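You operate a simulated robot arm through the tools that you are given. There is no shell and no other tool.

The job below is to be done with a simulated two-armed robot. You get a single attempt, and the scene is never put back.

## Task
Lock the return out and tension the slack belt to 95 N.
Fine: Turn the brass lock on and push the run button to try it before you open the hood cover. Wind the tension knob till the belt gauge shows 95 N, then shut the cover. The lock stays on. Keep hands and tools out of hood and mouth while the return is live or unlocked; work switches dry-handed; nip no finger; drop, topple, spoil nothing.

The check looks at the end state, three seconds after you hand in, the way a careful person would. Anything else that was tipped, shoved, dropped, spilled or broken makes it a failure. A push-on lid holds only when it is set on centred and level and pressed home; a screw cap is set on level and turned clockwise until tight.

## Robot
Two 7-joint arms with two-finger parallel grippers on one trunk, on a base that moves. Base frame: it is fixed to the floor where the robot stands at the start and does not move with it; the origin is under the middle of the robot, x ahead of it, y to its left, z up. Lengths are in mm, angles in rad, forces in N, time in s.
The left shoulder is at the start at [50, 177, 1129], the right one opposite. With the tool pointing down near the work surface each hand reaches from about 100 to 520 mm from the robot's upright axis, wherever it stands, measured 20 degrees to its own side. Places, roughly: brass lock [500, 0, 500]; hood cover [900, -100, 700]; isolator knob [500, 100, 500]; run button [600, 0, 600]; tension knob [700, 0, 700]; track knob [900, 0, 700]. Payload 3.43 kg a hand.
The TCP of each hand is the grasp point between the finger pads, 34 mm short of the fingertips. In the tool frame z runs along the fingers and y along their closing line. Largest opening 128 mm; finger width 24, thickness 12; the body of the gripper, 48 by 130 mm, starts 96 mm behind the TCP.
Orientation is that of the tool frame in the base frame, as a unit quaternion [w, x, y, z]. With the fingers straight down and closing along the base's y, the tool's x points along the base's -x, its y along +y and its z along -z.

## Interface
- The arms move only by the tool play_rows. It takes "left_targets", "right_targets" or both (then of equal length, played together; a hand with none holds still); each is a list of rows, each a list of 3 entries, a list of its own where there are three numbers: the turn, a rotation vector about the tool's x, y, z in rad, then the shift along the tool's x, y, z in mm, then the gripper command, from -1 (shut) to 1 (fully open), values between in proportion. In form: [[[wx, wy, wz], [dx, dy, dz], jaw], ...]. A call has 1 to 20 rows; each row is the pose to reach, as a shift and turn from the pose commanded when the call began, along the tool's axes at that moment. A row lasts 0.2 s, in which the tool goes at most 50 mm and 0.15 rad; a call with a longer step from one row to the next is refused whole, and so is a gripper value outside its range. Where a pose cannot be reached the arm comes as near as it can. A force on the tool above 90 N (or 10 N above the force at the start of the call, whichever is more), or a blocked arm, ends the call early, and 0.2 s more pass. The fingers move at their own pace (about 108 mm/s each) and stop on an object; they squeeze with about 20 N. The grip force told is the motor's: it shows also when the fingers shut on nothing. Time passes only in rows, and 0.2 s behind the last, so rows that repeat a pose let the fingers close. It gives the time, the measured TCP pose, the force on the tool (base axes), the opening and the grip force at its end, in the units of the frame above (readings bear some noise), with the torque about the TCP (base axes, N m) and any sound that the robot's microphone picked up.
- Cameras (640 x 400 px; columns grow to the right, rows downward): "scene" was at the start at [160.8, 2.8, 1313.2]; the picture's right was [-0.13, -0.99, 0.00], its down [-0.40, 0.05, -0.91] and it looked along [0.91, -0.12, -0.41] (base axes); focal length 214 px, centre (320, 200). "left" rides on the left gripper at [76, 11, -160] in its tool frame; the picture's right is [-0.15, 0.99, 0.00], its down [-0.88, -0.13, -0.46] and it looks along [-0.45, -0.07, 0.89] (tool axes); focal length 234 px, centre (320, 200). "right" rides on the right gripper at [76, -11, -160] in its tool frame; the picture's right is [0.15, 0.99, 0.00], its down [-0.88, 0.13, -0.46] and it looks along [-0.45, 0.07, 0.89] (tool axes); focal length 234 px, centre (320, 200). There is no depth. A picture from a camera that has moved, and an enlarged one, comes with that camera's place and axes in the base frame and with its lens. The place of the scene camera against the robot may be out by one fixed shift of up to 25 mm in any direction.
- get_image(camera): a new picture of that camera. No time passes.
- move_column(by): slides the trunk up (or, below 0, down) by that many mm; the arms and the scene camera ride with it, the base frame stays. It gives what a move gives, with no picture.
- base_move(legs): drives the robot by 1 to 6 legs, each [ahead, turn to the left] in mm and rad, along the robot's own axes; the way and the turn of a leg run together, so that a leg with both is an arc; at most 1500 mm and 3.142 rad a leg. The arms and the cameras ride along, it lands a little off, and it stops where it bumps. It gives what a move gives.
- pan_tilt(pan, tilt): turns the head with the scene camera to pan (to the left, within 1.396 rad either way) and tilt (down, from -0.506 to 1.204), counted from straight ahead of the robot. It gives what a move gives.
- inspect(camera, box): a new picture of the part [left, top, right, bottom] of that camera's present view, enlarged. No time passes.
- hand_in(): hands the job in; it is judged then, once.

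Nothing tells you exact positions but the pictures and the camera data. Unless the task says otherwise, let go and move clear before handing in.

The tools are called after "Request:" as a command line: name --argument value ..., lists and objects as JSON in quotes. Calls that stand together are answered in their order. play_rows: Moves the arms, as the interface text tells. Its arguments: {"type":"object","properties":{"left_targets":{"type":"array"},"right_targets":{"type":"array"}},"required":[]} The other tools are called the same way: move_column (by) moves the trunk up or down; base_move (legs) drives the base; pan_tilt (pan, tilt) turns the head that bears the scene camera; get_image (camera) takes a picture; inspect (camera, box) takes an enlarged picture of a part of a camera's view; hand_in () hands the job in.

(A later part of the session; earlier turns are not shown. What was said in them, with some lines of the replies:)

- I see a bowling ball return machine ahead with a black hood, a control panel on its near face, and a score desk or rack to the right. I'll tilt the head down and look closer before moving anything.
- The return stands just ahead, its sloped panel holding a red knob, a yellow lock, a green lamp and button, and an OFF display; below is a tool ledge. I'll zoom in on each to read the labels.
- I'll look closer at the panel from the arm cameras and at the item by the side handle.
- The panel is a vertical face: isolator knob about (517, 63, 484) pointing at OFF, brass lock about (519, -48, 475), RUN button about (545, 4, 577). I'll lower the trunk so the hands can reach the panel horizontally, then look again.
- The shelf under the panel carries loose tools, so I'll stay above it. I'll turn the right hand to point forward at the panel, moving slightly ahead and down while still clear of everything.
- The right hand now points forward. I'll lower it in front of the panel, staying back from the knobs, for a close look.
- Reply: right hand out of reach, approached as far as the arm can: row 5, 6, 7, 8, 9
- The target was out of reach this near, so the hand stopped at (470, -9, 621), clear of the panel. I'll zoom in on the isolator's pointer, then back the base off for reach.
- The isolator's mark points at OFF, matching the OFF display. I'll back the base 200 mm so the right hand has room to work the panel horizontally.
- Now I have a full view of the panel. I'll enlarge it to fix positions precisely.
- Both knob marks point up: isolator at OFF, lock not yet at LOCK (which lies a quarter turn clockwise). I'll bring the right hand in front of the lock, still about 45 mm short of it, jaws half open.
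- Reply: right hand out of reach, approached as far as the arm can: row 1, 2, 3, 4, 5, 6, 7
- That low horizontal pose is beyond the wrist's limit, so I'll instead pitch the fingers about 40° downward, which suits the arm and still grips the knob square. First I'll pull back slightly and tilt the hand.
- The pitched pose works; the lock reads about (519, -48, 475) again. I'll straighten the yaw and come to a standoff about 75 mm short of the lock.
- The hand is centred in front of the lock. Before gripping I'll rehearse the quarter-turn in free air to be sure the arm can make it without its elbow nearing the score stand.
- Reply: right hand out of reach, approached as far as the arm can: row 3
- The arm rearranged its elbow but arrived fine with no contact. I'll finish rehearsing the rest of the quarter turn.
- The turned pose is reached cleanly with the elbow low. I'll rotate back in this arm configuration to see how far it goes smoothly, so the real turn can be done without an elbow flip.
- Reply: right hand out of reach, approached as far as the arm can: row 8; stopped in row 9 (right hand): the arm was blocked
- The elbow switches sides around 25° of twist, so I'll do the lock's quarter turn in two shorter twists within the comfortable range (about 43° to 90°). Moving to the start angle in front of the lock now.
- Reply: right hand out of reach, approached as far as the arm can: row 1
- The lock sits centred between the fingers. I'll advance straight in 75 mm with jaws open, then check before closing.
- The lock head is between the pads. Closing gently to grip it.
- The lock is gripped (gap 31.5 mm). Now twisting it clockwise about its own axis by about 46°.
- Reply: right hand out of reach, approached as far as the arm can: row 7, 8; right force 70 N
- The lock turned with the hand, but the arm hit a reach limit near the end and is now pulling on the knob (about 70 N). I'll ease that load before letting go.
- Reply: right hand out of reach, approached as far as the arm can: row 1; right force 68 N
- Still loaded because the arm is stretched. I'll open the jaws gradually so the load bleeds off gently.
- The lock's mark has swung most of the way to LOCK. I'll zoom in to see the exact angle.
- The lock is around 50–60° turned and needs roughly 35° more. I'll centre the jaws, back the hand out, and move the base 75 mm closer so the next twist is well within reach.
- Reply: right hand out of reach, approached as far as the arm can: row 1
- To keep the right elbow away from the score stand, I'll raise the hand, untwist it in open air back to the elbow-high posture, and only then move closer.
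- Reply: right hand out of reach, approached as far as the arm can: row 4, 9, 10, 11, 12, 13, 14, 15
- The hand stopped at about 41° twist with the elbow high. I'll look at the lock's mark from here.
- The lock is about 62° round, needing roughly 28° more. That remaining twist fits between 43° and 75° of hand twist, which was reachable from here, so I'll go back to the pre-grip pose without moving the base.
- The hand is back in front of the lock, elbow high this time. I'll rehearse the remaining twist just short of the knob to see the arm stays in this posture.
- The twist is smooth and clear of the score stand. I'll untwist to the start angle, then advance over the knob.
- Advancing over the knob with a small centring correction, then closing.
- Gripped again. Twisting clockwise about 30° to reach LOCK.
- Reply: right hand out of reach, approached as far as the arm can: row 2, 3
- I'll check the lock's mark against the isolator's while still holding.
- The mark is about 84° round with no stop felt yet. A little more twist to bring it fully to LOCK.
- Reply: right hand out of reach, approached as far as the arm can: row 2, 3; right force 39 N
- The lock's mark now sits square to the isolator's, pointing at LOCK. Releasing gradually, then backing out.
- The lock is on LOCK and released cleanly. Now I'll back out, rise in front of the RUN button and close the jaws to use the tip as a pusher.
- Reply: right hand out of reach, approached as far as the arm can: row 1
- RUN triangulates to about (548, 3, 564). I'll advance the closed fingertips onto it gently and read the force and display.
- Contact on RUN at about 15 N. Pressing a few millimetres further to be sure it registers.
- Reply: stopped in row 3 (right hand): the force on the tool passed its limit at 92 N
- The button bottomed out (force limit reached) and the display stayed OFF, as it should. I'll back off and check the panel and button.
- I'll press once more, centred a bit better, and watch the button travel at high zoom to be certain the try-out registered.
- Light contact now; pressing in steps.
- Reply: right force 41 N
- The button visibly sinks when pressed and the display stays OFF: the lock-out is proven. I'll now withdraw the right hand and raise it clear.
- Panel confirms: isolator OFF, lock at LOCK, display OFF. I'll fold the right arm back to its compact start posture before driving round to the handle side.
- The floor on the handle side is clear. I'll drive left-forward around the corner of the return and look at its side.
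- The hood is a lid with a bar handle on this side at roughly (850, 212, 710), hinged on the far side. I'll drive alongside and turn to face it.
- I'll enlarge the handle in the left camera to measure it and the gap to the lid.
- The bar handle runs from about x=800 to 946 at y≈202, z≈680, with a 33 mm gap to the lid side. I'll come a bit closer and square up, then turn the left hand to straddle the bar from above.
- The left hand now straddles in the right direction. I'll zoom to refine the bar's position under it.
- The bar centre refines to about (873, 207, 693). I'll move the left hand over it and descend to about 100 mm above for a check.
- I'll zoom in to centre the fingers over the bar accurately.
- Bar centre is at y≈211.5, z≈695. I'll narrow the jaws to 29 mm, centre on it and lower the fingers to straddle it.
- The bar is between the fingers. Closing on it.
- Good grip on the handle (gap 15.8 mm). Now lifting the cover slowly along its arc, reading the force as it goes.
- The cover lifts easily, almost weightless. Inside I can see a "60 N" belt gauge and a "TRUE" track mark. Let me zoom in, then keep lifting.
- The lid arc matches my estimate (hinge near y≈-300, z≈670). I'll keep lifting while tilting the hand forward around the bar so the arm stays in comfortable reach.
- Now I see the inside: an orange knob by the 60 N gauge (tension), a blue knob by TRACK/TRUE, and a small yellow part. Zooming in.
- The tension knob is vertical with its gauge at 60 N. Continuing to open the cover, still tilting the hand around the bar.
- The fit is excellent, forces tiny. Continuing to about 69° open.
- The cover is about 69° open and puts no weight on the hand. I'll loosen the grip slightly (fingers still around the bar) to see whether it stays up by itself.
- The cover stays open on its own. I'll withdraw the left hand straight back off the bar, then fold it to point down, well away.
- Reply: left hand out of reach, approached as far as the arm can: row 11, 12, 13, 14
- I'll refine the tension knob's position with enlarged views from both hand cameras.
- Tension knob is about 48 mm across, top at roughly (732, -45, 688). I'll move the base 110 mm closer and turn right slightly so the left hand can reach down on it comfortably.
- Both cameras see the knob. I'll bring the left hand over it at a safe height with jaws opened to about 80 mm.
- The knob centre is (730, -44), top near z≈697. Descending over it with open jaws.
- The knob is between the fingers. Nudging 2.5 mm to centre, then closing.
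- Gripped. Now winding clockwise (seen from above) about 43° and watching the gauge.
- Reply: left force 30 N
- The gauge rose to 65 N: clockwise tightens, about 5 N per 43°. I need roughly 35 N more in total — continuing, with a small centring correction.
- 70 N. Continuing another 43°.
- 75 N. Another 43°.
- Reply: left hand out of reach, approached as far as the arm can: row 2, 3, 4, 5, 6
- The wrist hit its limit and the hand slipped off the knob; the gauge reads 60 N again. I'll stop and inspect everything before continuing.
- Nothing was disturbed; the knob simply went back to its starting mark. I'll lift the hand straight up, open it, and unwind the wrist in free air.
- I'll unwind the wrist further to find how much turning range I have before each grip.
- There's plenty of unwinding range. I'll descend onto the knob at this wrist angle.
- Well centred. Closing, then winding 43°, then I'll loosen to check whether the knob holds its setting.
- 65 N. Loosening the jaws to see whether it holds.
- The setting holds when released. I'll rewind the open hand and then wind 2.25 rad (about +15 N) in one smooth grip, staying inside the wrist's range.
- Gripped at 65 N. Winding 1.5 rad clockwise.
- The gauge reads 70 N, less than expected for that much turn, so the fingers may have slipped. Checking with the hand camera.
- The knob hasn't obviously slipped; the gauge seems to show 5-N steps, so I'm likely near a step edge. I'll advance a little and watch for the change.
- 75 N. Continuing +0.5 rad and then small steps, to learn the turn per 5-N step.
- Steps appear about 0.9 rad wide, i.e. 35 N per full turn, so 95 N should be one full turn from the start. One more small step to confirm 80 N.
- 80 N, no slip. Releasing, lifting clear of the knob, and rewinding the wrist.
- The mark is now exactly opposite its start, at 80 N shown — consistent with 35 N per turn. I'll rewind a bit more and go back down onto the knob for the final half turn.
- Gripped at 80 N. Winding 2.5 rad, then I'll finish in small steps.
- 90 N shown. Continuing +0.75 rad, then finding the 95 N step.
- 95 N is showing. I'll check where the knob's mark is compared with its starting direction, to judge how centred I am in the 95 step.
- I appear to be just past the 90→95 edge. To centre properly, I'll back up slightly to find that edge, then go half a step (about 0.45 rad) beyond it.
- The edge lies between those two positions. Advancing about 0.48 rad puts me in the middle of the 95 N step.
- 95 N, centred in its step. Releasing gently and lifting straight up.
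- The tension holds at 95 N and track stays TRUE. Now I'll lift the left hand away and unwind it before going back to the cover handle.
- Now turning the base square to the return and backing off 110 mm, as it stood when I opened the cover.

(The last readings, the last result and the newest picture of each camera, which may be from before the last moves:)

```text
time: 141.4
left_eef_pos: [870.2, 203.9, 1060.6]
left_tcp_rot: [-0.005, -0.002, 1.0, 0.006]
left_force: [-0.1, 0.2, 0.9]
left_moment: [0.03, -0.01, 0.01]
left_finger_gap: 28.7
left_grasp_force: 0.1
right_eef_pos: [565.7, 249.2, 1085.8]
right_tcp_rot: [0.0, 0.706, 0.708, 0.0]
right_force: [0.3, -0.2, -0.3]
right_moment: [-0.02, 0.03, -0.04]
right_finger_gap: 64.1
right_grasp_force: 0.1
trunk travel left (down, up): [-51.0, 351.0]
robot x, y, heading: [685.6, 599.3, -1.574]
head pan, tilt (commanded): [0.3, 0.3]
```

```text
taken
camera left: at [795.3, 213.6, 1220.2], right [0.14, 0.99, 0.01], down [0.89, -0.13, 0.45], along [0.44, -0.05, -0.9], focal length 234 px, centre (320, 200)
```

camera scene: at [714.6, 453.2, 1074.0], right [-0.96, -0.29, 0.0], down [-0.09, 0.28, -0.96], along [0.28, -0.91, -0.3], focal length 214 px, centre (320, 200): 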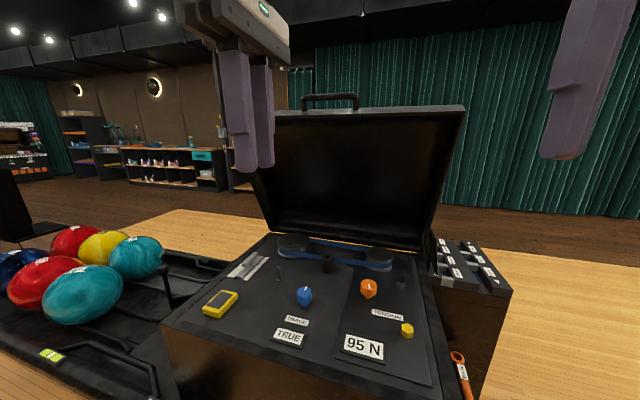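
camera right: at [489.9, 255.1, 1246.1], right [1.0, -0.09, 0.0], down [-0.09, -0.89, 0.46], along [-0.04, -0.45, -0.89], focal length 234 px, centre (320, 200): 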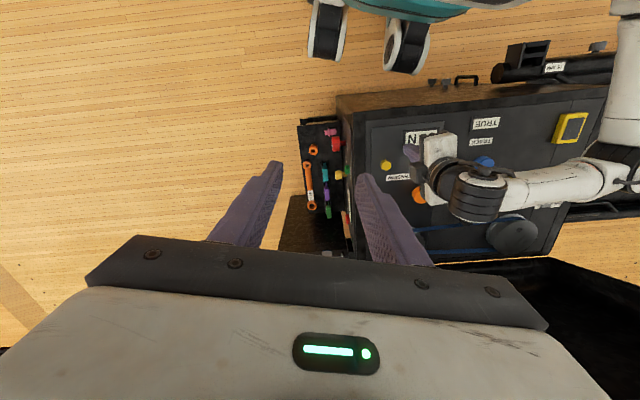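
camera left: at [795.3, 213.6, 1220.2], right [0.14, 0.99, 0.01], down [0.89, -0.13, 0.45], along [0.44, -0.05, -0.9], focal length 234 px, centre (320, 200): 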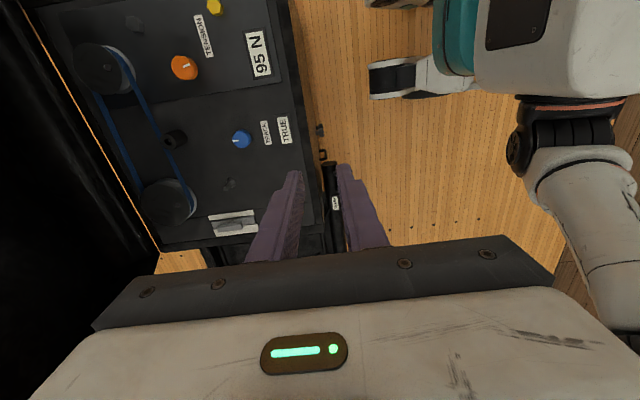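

The cover is still open with its handle up top. I'll tilt the left hand to point at the handle, stopping well short of it.

Request:
play_rows --left_targets '[[[0.136, 0, 0], [0, -10, -4], -0.55], [[0.273, 0, 0], [0, -22, -10], -0.55], [[0.409, 0, 0], [0, -36, -18], -0.55], [[0.545, 0, 0], [0, -52, -27], -0.55], [[0.682, 0, 0], [0, -68, -36], -0.55], [[0.818, 0, 0], [-1, -84, -45], -0.55], [[0.955, 0, 0], [-1, -102, -55], -0.55], [[1.091, 0, 0], [-2, -120, -65], -0.55], [[1.227, 0, 0], [-2, -138, -76], -0.55], [[1.364, 0, 0], [-2, -156, -87], -0.55], [[1.5, 0, 0], [-2, -174, -98], -0.55], [[1.5, 0, 0], [-2, -174, -98], -0.55]]'

Request:
get_image --camera "left"

Request:
get_image --camera "scene"

```text
time: 144.0
left_eef_pos: [874.9, 26.5, 1156.2]
left_tcp_rot: [-0.003, -0.005, 0.735, -0.678]
left_force: [-0.6, -0.1, -0.2]
left_moment: [0.02, 0.01, 0.0]
left_finger_gap: 28.9
left_grasp_force: 0.1
right_eef_pos: [566.4, 247.5, 1085.7]
right_tcp_rot: [0.0, 0.706, 0.708, 0.0]
right_force: [-0.7, 0.7, -0.1]
right_moment: [0.03, 0.0, -0.01]
right_finger_gap: 63.7
right_grasp_force: 0.0
trunk travel left (down, up): [-51.0, 351.0]
robot x, y, heading: [686.4, 595.1, -1.57]
head pan, tilt (commanded): [0.3, 0.3]
```

```text
taken
camera left: at [797.1, 186.5, 1159.3], right [0.14, 0.08, -0.99], down [0.88, 0.45, 0.16], along [0.45, -0.89, -0.01], focal length 234 px, centre (320, 200)
```

left: 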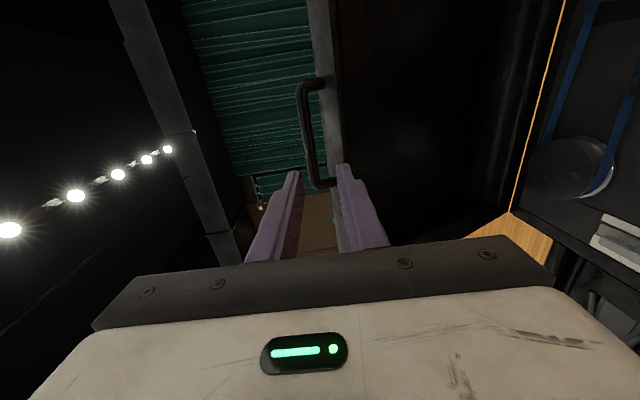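

```text
taken
camera scene: at [714.6, 453.2, 1074.0], right [-0.96, -0.3, 0.0], down [-0.09, 0.28, -0.96], along [0.28, -0.91, -0.3], focal length 214 px, centre (320, 200)
```

scene: 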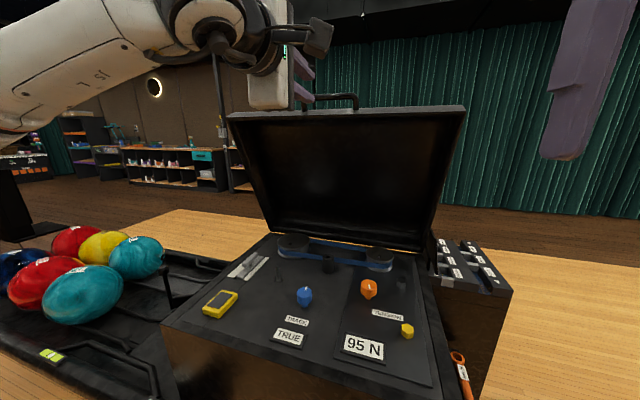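

I'll zoom in on the bar to line up the approach.

Request:
inspect --camera "left" --box '[270, 65, 370, 205]'

```text
2.86 times, centred on (320, 135) of left
camera zoom: at [797.1, 186.5, 1159.3], right [0.14, 0.08, -0.99], down [0.88, 0.45, 0.16], along [0.45, -0.89, -0.01], focal length 669 px, centre (320, 386)
```

zoom: 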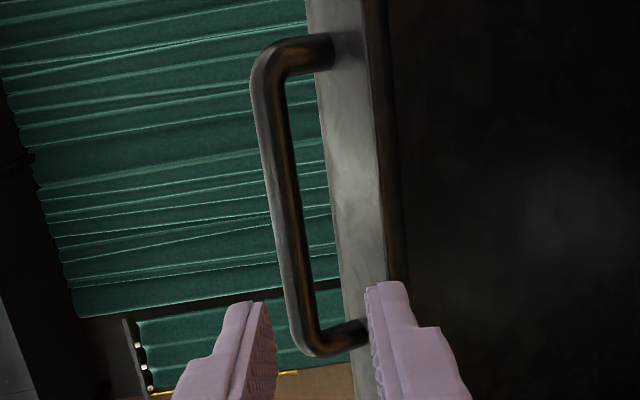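

The bar is at about (y -138, z 1157), as left. Approaching straight in with the fingers straddling it.

Request:
play_rows --left_targets '[[[0, 0, 0], [0, -13.9, 25], -0.55], [[0, 0, 0], [0, -13.9, 60], -0.55], [[0, 0, 0], [0, -13.9, 95], -0.55], [[0, 0, 0], [0, -13.9, 120], -0.55], [[0, 0, 0], [0, -13.9, 136], -0.55], [[0, 0, 0], [0, -13.9, 146.8], -0.55], [[0, 0, 0], [0, -13.9, 146.8], -0.55]]'

Request:
get_image --camera "left"

Request:
inspect --camera "scene" --box '[220, 50, 420, 160]'

```text
time: 145.6
left_eef_pos: [873.0, -119.8, 1157.5]
left_tcp_rot: [-0.002, -0.004, 0.735, -0.678]
left_force: [0.9, 1.1, 0.9]
left_moment: [-0.03, -0.04, 0.03]
left_finger_gap: 28.3
left_grasp_force: 0.1
right_eef_pos: [566.7, 248.3, 1086.9]
right_tcp_rot: [0.0, 0.705, 0.709, 0.0]
right_force: [0.3, -0.2, 0.6]
right_moment: [-0.02, -0.02, 0.0]
right_finger_gap: 64.2
right_grasp_force: 0.0
trunk travel left (down, up): [-51.0, 351.0]
robot x, y, heading: [689.2, 599.2, -1.572]
head pan, tilt (commanded): [0.3, 0.3]
```

```text
taken
camera left: at [797.1, 40.5, 1158.9], right [0.14, 0.08, -0.99], down [0.88, 0.45, 0.16], along [0.45, -0.89, -0.01], focal length 234 px, centre (320, 200)
```

left: 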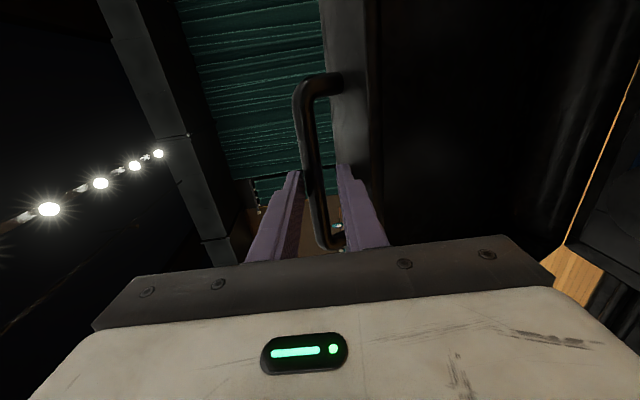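

```text
3.20 times, centred on (320, 105) of scene
camera zoom: at [714.7, 453.4, 1074.1], right [-0.96, -0.3, 0.0], down [-0.09, 0.28, -0.96], along [0.28, -0.91, -0.3], focal length 686 px, centre (320, 504)
```

zoom: 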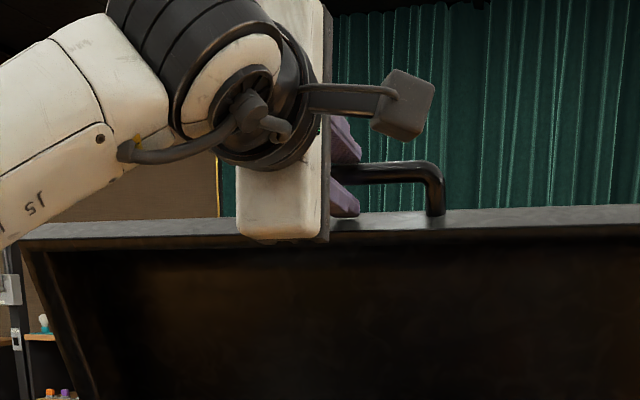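

The bar sits between the fingers. Gripping it.

Request:
play_rows --left_targets '[[[0, 0, 0], [0, 0, 0], -0.8], [[0, 0, 0], [0, 0, 0], -1], [[0, 0, 0], [0, 0, 0], -1]]'

```text
time: 146.4
left_eef_pos: [874.9, -117.0, 1158.7]
left_tcp_rot: [-0.002, -0.003, 0.734, -0.679]
left_force: [2.5, 3.0, 10.8]
left_moment: [-0.27, -1.23, -0.24]
left_finger_gap: 16.1
left_grasp_force: 45.1
right_eef_pos: [565.8, 250.0, 1087.9]
right_tcp_rot: [0.0, 0.706, 0.709, -0.001]
right_force: [0.2, -0.9, -0.2]
right_moment: [-0.01, -0.02, 0.02]
right_finger_gap: 64.0
right_grasp_force: 0.0
trunk travel left (down, up): [-51.0, 351.0]
robot x, y, heading: [687.6, 597.7, -1.569]
head pan, tilt (commanded): [0.3, 0.3]
```

Now lowering the cover back along the same arc, first part.

Request:
play_rows --left_targets '[[[-0.049, 0, 0], [0, 9.8, -23.4], -1], [[-0.098, 0, 0], [0, 20.6, -46.0], -1], [[-0.147, 0, 0], [0, 32.7, -68.2], -1], [[-0.196, 0, 0], [0, 45.8, -89.5], -1], [[-0.245, 0, 0], [0, 59.8, -110.1], -1], [[-0.294, 0, 0], [0, 75.1, -129.9], -1], [[-0.343, 0, 0], [0, 91.3, -148.8], -1], [[-0.393, 0, 0], [0, 108.4, -166.9], -1]]'

Request:
get_image --camera "scene"

```text
time: 148.2
left_eef_pos: [873.8, 60.0, 1060.2]
left_tcp_rot: [-0.003, -0.003, 0.855, -0.519]
left_force: [0.9, -3.4, -1.6]
left_moment: [-0.16, -1.19, 0.04]
left_finger_gap: 15.5
left_grasp_force: 44.8
right_eef_pos: [565.9, 246.0, 1085.9]
right_tcp_rot: [0.0, 0.706, 0.708, 0.0]
right_force: [0.6, -0.2, 0.8]
right_moment: [0.0, 0.01, -0.01]
right_finger_gap: 63.8
right_grasp_force: 0.1
trunk travel left (down, up): [-51.0, 351.0]
robot x, y, heading: [686.6, 597.8, -1.575]
head pan, tilt (commanded): [0.3, 0.3]
```

```text
taken
camera scene: at [714.4, 452.8, 1073.9], right [-0.96, -0.29, 0.0], down [-0.09, 0.28, -0.96], along [0.28, -0.91, -0.3], focal length 214 px, centre (320, 200)
```

scene: 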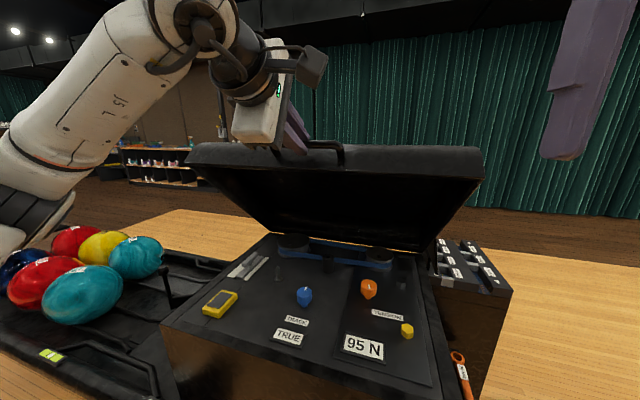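

Smooth so far. Continuing the lowering, tilting the hand back as I go.

Request:
play_rows --left_targets '[[[-0.051, 0, 0], [0, 23.1, -8.6], -1], [[-0.131, 0, 0], [0, 46.2, -15.9], -1], [[-0.211, 0, 0], [0, 69.8, -21.9], -1], [[-0.291, 0, 0], [0, 93.7, -26.5], -1], [[-0.391, 0, 0], [0, 117.4, -29.6], -1], [[-0.491, 0, 0], [0, 141.3, -31.2], -1], [[-0.591, 0, 0], [0, 165.5, -31.5], -1], [[-0.691, 0, 0], [0, 189.7, -30.4], -1]]'

Request:
get_image --camera "scene"

Request:
get_image --camera "left"

```text
time: 150.0
left_eef_pos: [873.6, 170.2, 908.3]
left_tcp_rot: [-0.005, -0.005, 0.98, -0.199]
left_force: [5.4, -2.3, 0.3]
left_moment: [-0.25, -0.34, -0.13]
left_finger_gap: 15.4
left_grasp_force: 45.0
right_eef_pos: [567.0, 247.7, 1087.5]
right_tcp_rot: [0.0, 0.706, 0.708, -0.001]
right_force: [0.2, 0.7, -1.1]
right_moment: [0.03, 0.02, -0.03]
right_finger_gap: 63.7
right_grasp_force: 0.1
trunk travel left (down, up): [-51.0, 351.0]
robot x, y, heading: [686.0, 597.3, -1.569]
head pan, tilt (commanded): [0.3, 0.3]
```

```text
taken
camera scene: at [715.0, 453.1, 1074.0], right [-0.96, -0.3, 0.0], down [-0.09, 0.28, -0.96], along [0.28, -0.91, -0.3], focal length 214 px, centre (320, 200)
```

scene: 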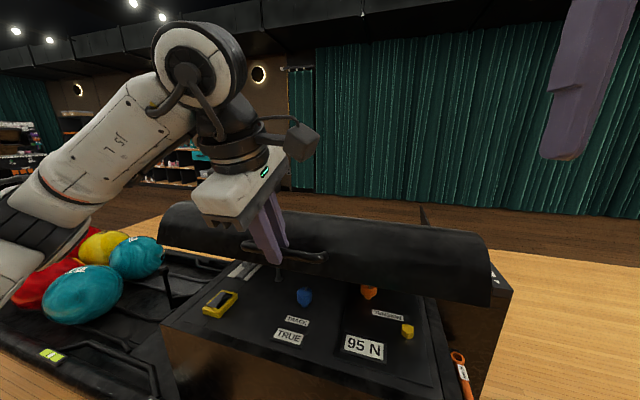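

```text
taken
camera left: at [797.9, 243.2, 1051.3], right [0.14, 0.91, -0.39], down [0.88, 0.06, 0.46], along [0.45, -0.41, -0.8], focal length 234 px, centre (320, 200)
```

left: 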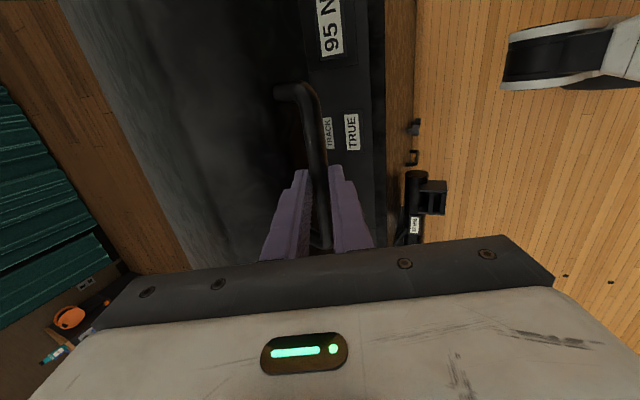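

Continuing down to nearly closed.

Request:
play_rows --left_targets '[[[-0.1, 0, 0], [0, 17.1, 17.5], -1], [[-0.2, 0, 0], [0, 33.3, 36.1], -1], [[-0.3, 0, 0], [0, 48.7, 55.7], -1], [[-0.4, 0, 0], [0, 63.1, 76.3], -1]]'

Request:
get_image --camera "scene"

```text
time: 151.0
left_eef_pos: [872.2, 197.6, 811.0]
left_tcp_rot: [-0.004, -0.005, 1.0, -0.003]
left_force: [18.7, -19.5, -4.7]
left_moment: [-0.54, -0.27, 0.04]
left_finger_gap: 15.6
left_grasp_force: 44.8
right_eef_pos: [567.5, 247.2, 1086.8]
right_tcp_rot: [-0.001, 0.706, 0.708, 0.001]
right_force: [0.1, 0.4, 0.9]
right_moment: [-0.04, 0.0, -0.03]
right_finger_gap: 64.0
right_grasp_force: 0.0
trunk travel left (down, up): [-51.0, 351.0]
robot x, y, heading: [688.6, 595.6, -1.572]
head pan, tilt (commanded): [0.3, 0.3]
```

```text
taken
camera scene: at [716.0, 451.6, 1073.6], right [-0.96, -0.3, 0.0], down [-0.09, 0.28, -0.95], along [0.28, -0.91, -0.3], focal length 214 px, centre (320, 200)
```

scene: 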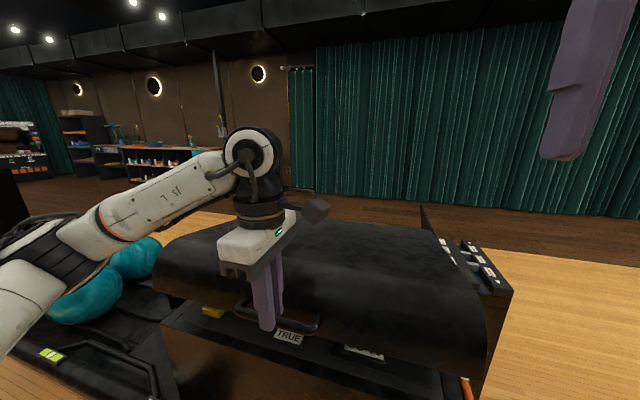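

Last part: lowering the cover to shut, then pressing lightly.

Request:
play_rows --left_targets '[[[0, 0, 0], [-1.5, 3, 20], -1], [[0, 0, 0], [-1.5, 6.5, 40], -1], [[0, 0, 0], [-1.5, 9.3, 60], -1], [[0, 0, 0], [-1.5, 11.3, 80], -1], [[0, 0, 0], [-1.5, 12.5, 93], -1], [[0, 0, 0], [-1.5, 13, 101], -1], [[0, 0, 0], [-1.5, 13, 104], -1]]'

Request:
get_image --camera "scene"

Request:
get_image --camera "left"

```text
time: 152.6
left_eef_pos: [868.0, 211.9, 714.4]
left_tcp_rot: [-0.007, -0.002, 1.0, -0.008]
left_force: [6.6, -9.5, 37.9]
left_moment: [-0.22, -0.04, 0.63]
left_finger_gap: 15.8
left_grasp_force: 45.3
right_eef_pos: [566.0, 250.9, 1088.2]
right_tcp_rot: [0.001, 0.706, 0.708, -0.001]
right_force: [-0.3, -0.4, 0.6]
right_moment: [-0.04, 0.01, 0.01]
right_finger_gap: 63.8
right_grasp_force: 0.0
trunk travel left (down, up): [-51.0, 351.0]
robot x, y, heading: [688.0, 600.2, -1.573]
head pan, tilt (commanded): [0.3, 0.3]
```

```text
taken
camera scene: at [713.8, 454.6, 1074.6], right [-0.96, -0.29, 0.0], down [-0.09, 0.28, -0.96], along [0.28, -0.91, -0.29], focal length 214 px, centre (320, 200)
```

scene: 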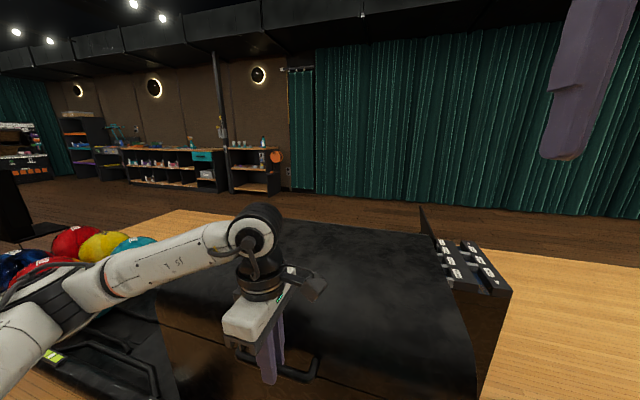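

```text
taken
camera left: at [794.6, 223.8, 873.9], right [0.14, 0.99, -0.02], down [0.89, -0.12, 0.45], along [0.44, -0.08, -0.9], focal length 234 px, centre (320, 200)
```

left: 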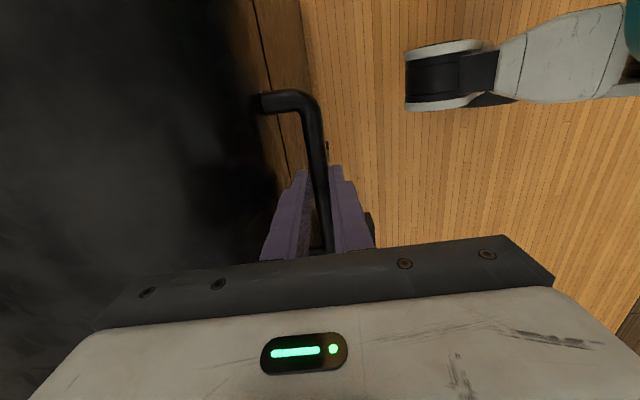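

The cover resists with about 38 N, so it's down on its seat. I'll look at the seam from the scene camera.

Request:
pan_tilt --pan 0.1 --tilt 0.75

Request:
get_image --camera "scene"

Request:
inspect --camera "scene" --box '[60, 100, 440, 330]'

```text
time: 153.5
left_eef_pos: [867.8, 210.8, 713.4]
left_tcp_rot: [-0.008, -0.001, 1.0, -0.007]
left_force: [-2.9, -11.0, 36.4]
left_moment: [-0.27, 0.14, 0.45]
left_finger_gap: 15.7
left_grasp_force: 44.6
right_eef_pos: [564.8, 249.1, 1087.4]
right_tcp_rot: [0.001, 0.706, 0.708, 0.0]
right_force: [-0.7, 0.0, 0.4]
right_moment: [-0.01, 0.0, -0.02]
right_finger_gap: 64.0
right_grasp_force: 0.0
trunk travel left (down, up): [-51.0, 351.0]
robot x, y, heading: [687.4, 593.5, -1.572]
head pan, tilt (commanded): [0.099, 0.75]
```

```text
taken
camera scene: at [694.2, 461.1, 1034.1], right [-1.0, -0.1, 0.0], down [-0.07, 0.68, -0.73], along [0.07, -0.73, -0.68], focal length 214 px, centre (320, 200)
```

scene: 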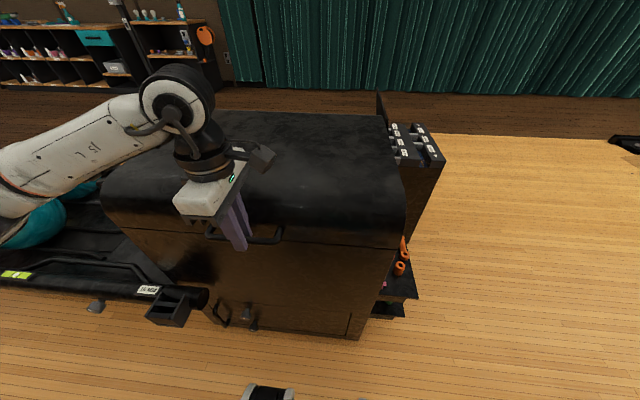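

```text
1.68 times, centred on (250, 215) of scene
camera zoom: at [694.2, 461.1, 1034.1], right [-1.0, -0.1, 0.0], down [-0.07, 0.68, -0.73], along [0.07, -0.73, -0.68], focal length 361 px, centre (438, 175)
```

zoom: 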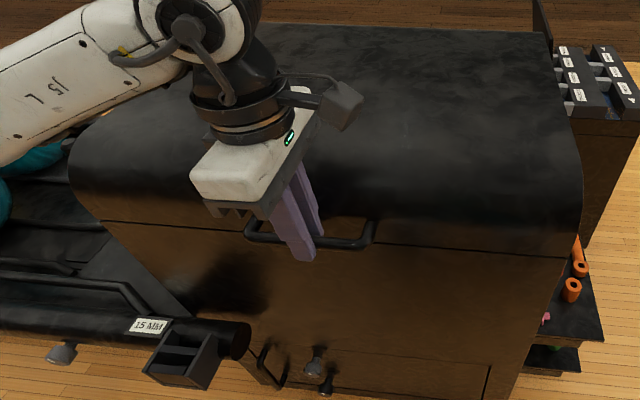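

The seam is closed evenly. Releasing the bar and lifting the fingers straight out.

Request:
play_rows --left_targets '[[[0, 0, 0], [0, 0, -3], -0.8], [[0, 0, 0], [0, 0, -4], -0.6], [[0, 0, 0], [0, 0, -4], -0.55], [[0, 0, 0], [0, 0, -4], -0.55], [[0, 0, 0], [0, 0, -10], -0.55], [[0, 0, 0], [0, 0, -20], -0.55]]'

Request:
get_image --camera "left"

```text
time: 154.9
left_eef_pos: [870.4, 212.3, 730.3]
left_tcp_rot: [-0.005, -0.002, 1.0, -0.002]
left_force: [0.0, 0.8, 0.8]
left_moment: [-0.02, 0.02, 0.0]
left_finger_gap: 29.0
left_grasp_force: 0.0
right_eef_pos: [565.9, 248.5, 1087.6]
right_tcp_rot: [0.0, 0.706, 0.708, 0.0]
right_force: [-1.1, -0.4, -0.1]
right_moment: [0.01, 0.0, -0.02]
right_finger_gap: 63.9
right_grasp_force: 0.1
trunk travel left (down, up): [-51.0, 351.0]
robot x, y, heading: [686.1, 596.6, -1.575]
head pan, tilt (commanded): [0.099, 0.75]
```

```text
taken
camera left: at [795.6, 223.8, 890.3], right [0.14, 0.99, 0.0], down [0.89, -0.13, 0.45], along [0.44, -0.07, -0.89], focal length 234 px, centre (320, 200)
```

left: 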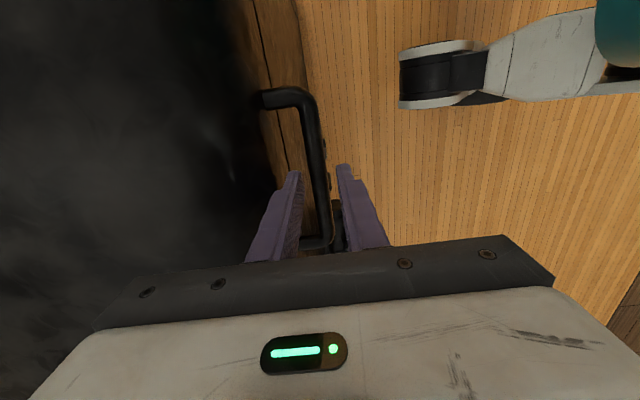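

Clear of the bar. Lifting the hand well above the cover.

Request:
play_rows --left_targets '[[[0, 0, 0], [0, 0, -25], -0.55], [[0, 0, 0], [0, 0, -60], -0.55], [[0, 0, 0], [0, 0, -105], -0.55], [[0, 0, 0], [0, 0, -150], -0.55], [[0, 0, 0], [0, 0, -195], -0.55], [[0, 0, 0], [0, 0, -240], -0.55], [[0, 0, 0], [0, 0, -285], -0.55], [[0, 0, 0], [0, 0, -320], -0.55], [[0, 0, 0], [0, 0, -320], -0.55]]'

Request:
get_image --camera "scene"

Request:
inspect --camera "scene" --box '[80, 100, 440, 340]'

Request:
get_image --camera "left"

Request:
get_image --camera "right"

```text
time: 156.9
left_eef_pos: [872.1, 212.8, 1050.6]
left_tcp_rot: [-0.005, -0.001, 1.0, -0.002]
left_force: [-0.4, -0.3, -0.3]
left_moment: [-0.01, -0.04, 0.01]
left_finger_gap: 28.9
left_grasp_force: 0.1
right_eef_pos: [566.2, 248.2, 1086.4]
right_tcp_rot: [0.0, 0.706, 0.709, 0.0]
right_force: [-0.4, -0.5, -0.7]
right_moment: [-0.03, -0.01, 0.0]
right_finger_gap: 64.0
right_grasp_force: 0.0
trunk travel left (down, up): [-51.0, 351.0]
robot x, y, heading: [689.6, 598.9, -1.573]
head pan, tilt (commanded): [0.099, 0.75]
```

```text
taken
camera scene: at [695.2, 460.0, 1033.7], right [-1.0, -0.1, 0.0], down [-0.07, 0.68, -0.73], along [0.07, -0.73, -0.68], focal length 214 px, centre (320, 200)
```

scene: 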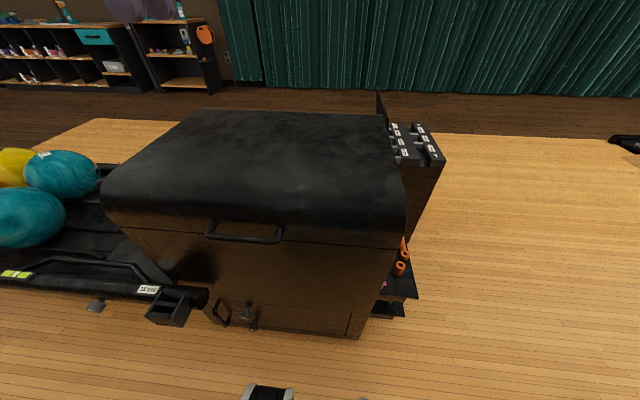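

```text
1.67 times, centred on (260, 220) of scene
camera zoom: at [695.2, 460.0, 1033.7], right [-1.0, -0.1, 0.0], down [-0.07, 0.68, -0.73], along [0.07, -0.73, -0.68], focal length 358 px, centre (420, 167)
```

zoom: 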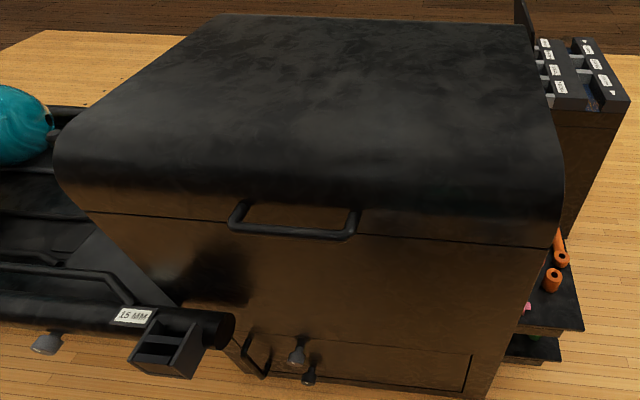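

```text
taken
camera left: at [797.7, 223.9, 1210.0], right [0.14, 0.99, -0.01], down [0.89, -0.13, 0.45], along [0.44, -0.07, -0.89], focal length 234 px, centre (320, 200)
```

left: 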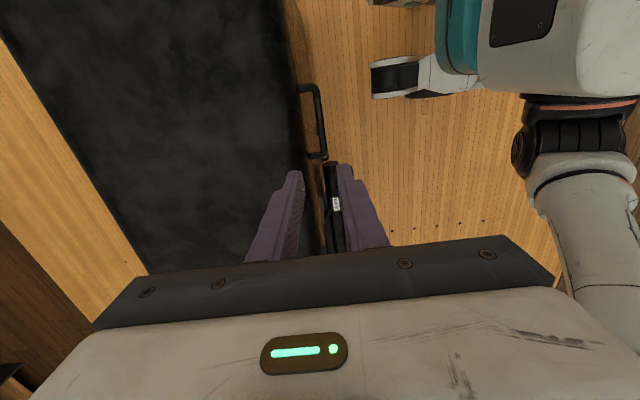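

```text
taken
camera right: at [555.8, 323.9, 1246.3], right [0.99, 0.15, 0.0], down [0.13, -0.88, 0.46], along [0.07, -0.45, -0.89], focal length 234 px, centre (320, 200)
```

right: 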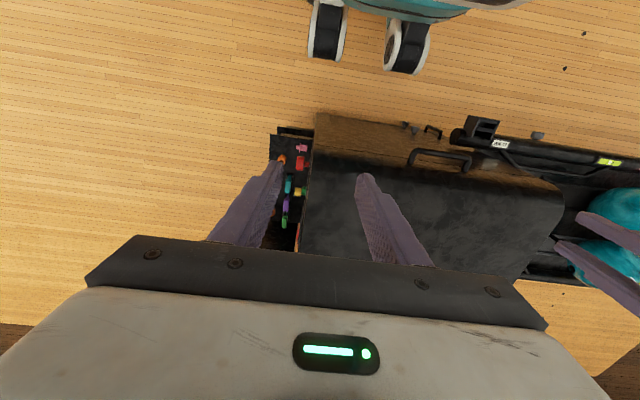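

The cover is shut flush and the hand is clear. I'll back away and drive round to view the control panel once more before handing in.

Request:
base_move --legs '[[-250, 0], [0, -1.57], [700, 0], [0, 2.3]]'

Request:
pan_tilt --pan 0.0 --tilt 0.45

Request:
get_image --camera "scene"

```text
time: 171.5
left_eef_pos: [374.0, 692.8, 1049.8]
left_tcp_rot: [-0.005, -0.306, 0.952, -0.003]
left_force: [-0.2, 0.6, 0.5]
left_moment: [0.02, -0.01, -0.01]
left_finger_gap: 28.7
left_grasp_force: 0.0
right_eef_pos: [104.6, 543.8, 1086.9]
right_tcp_rot: [0.0, 0.457, 0.89, 0.0]
right_force: [-0.5, 1.2, 0.2]
right_moment: [0.02, 0.0, 0.0]
right_finger_gap: 64.0
right_grasp_force: 0.1
trunk travel left (down, up): [-51.0, 351.0]
robot x, y, heading: [0.1, 899.7, -0.952]
head pan, tilt (commanded): [0.099, 0.75]
```

```text
time: 172.3
left_eef_pos: [373.8, 693.5, 1049.8]
left_tcp_rot: [-0.004, -0.307, 0.952, -0.004]
left_force: [-0.1, -0.3, 0.3]
left_moment: [0.01, -0.02, 0.0]
left_finger_gap: 28.9
left_grasp_force: 0.1
right_eef_pos: [105.4, 543.9, 1086.3]
right_tcp_rot: [-0.001, 0.456, 0.89, -0.001]
right_force: [-0.7, 0.2, -0.3]
right_moment: [0.02, 0.03, 0.03]
right_finger_gap: 64.0
right_grasp_force: 0.1
trunk travel left (down, up): [-51.0, 351.0]
robot x, y, heading: [3.3, 898.2, -0.957]
head pan, tilt (commanded): [0.0, 0.45]
```

```text
taken
camera scene: at [93.9, 781.9, 1060.1], right [-0.81, -0.58, 0.0], down [-0.25, 0.35, -0.9], along [0.52, -0.73, -0.44], focal length 214 px, centre (320, 200)
```

scene: 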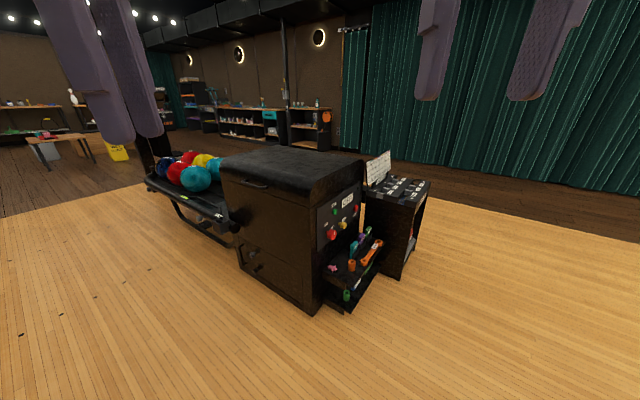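

Request:
inspect --camera "scene" --box '[305, 180, 375, 250]'

Request:
inspect --camera "scene" --box '[210, 130, 440, 310]'

```text
5.71 times, centred on (340, 215) of scene
camera zoom: at [93.9, 781.9, 1060.1], right [-0.81, -0.58, 0.0], down [-0.25, 0.35, -0.9], along [0.52, -0.73, -0.44], focal length 1226 px, centre (206, 114)
```

zoom: 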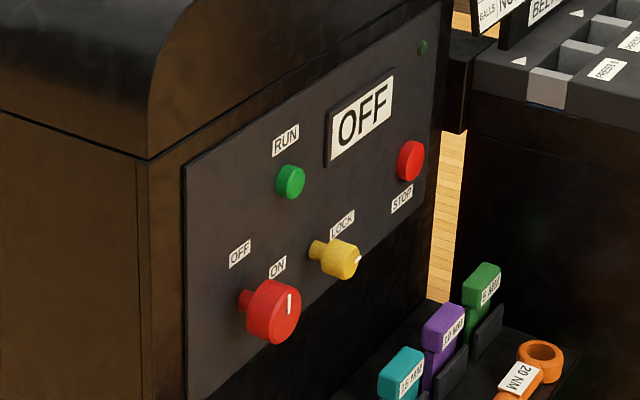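

```text
2.22 times, centred on (325, 220) of scene
camera zoom: at [93.9, 781.9, 1060.1], right [-0.81, -0.58, 0.0], down [-0.25, 0.35, -0.9], along [0.52, -0.73, -0.44], focal length 477 px, centre (309, 156)
```

zoom: 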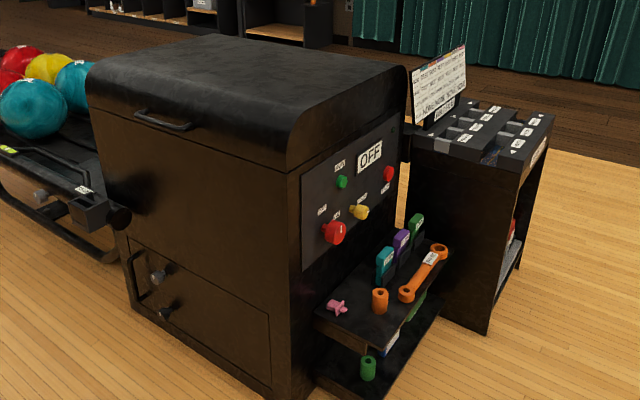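

Everything is as asked: isolator at OFF, brass lock pointing to LOCK, display OFF, cover shut flush, and the tools and score stand undisturbed. The belt gauge read 95 N before I closed the cover. Both hands are empty and clear, so I'm handing in.

Request:
hand_in

```text
The job is handed in.
```

The return is locked out, the belt is tensioned to 95 N, and the hood cover is shut. I have handed the job in, but the result hasn't come back.

- **Lockout:** The isolator was already at OFF. I turned the brass lock to LOCK and pushed RUN to its stop twice before opening the cover. The display stayed on OFF, so the return could not start.
- **Tension:** The gauge read 60 N at the start. I wound the knob clockwise until it showed 95 N. It held at 95 N after I let go. It only shows 5 N steps, so I set the knob near the middle of the 95 N step.
- **Slips along the way:**
  - My wrist hit its limit once and the hand came off the tension knob. The gauge dropped from 75 N back to 60 N, so I wound it up again. Nothing else was disturbed.
  - The arm also pulled on the brass lock with about 70 N while turning it. I saw no damage afterwards.
- **End state:** The cover sits flush, the brass lock is still on LOCK, and the track display read TRUE when last visible. The tools on the shelf and the stand beside the return looked undisturbed. Both hands are empty and clear.
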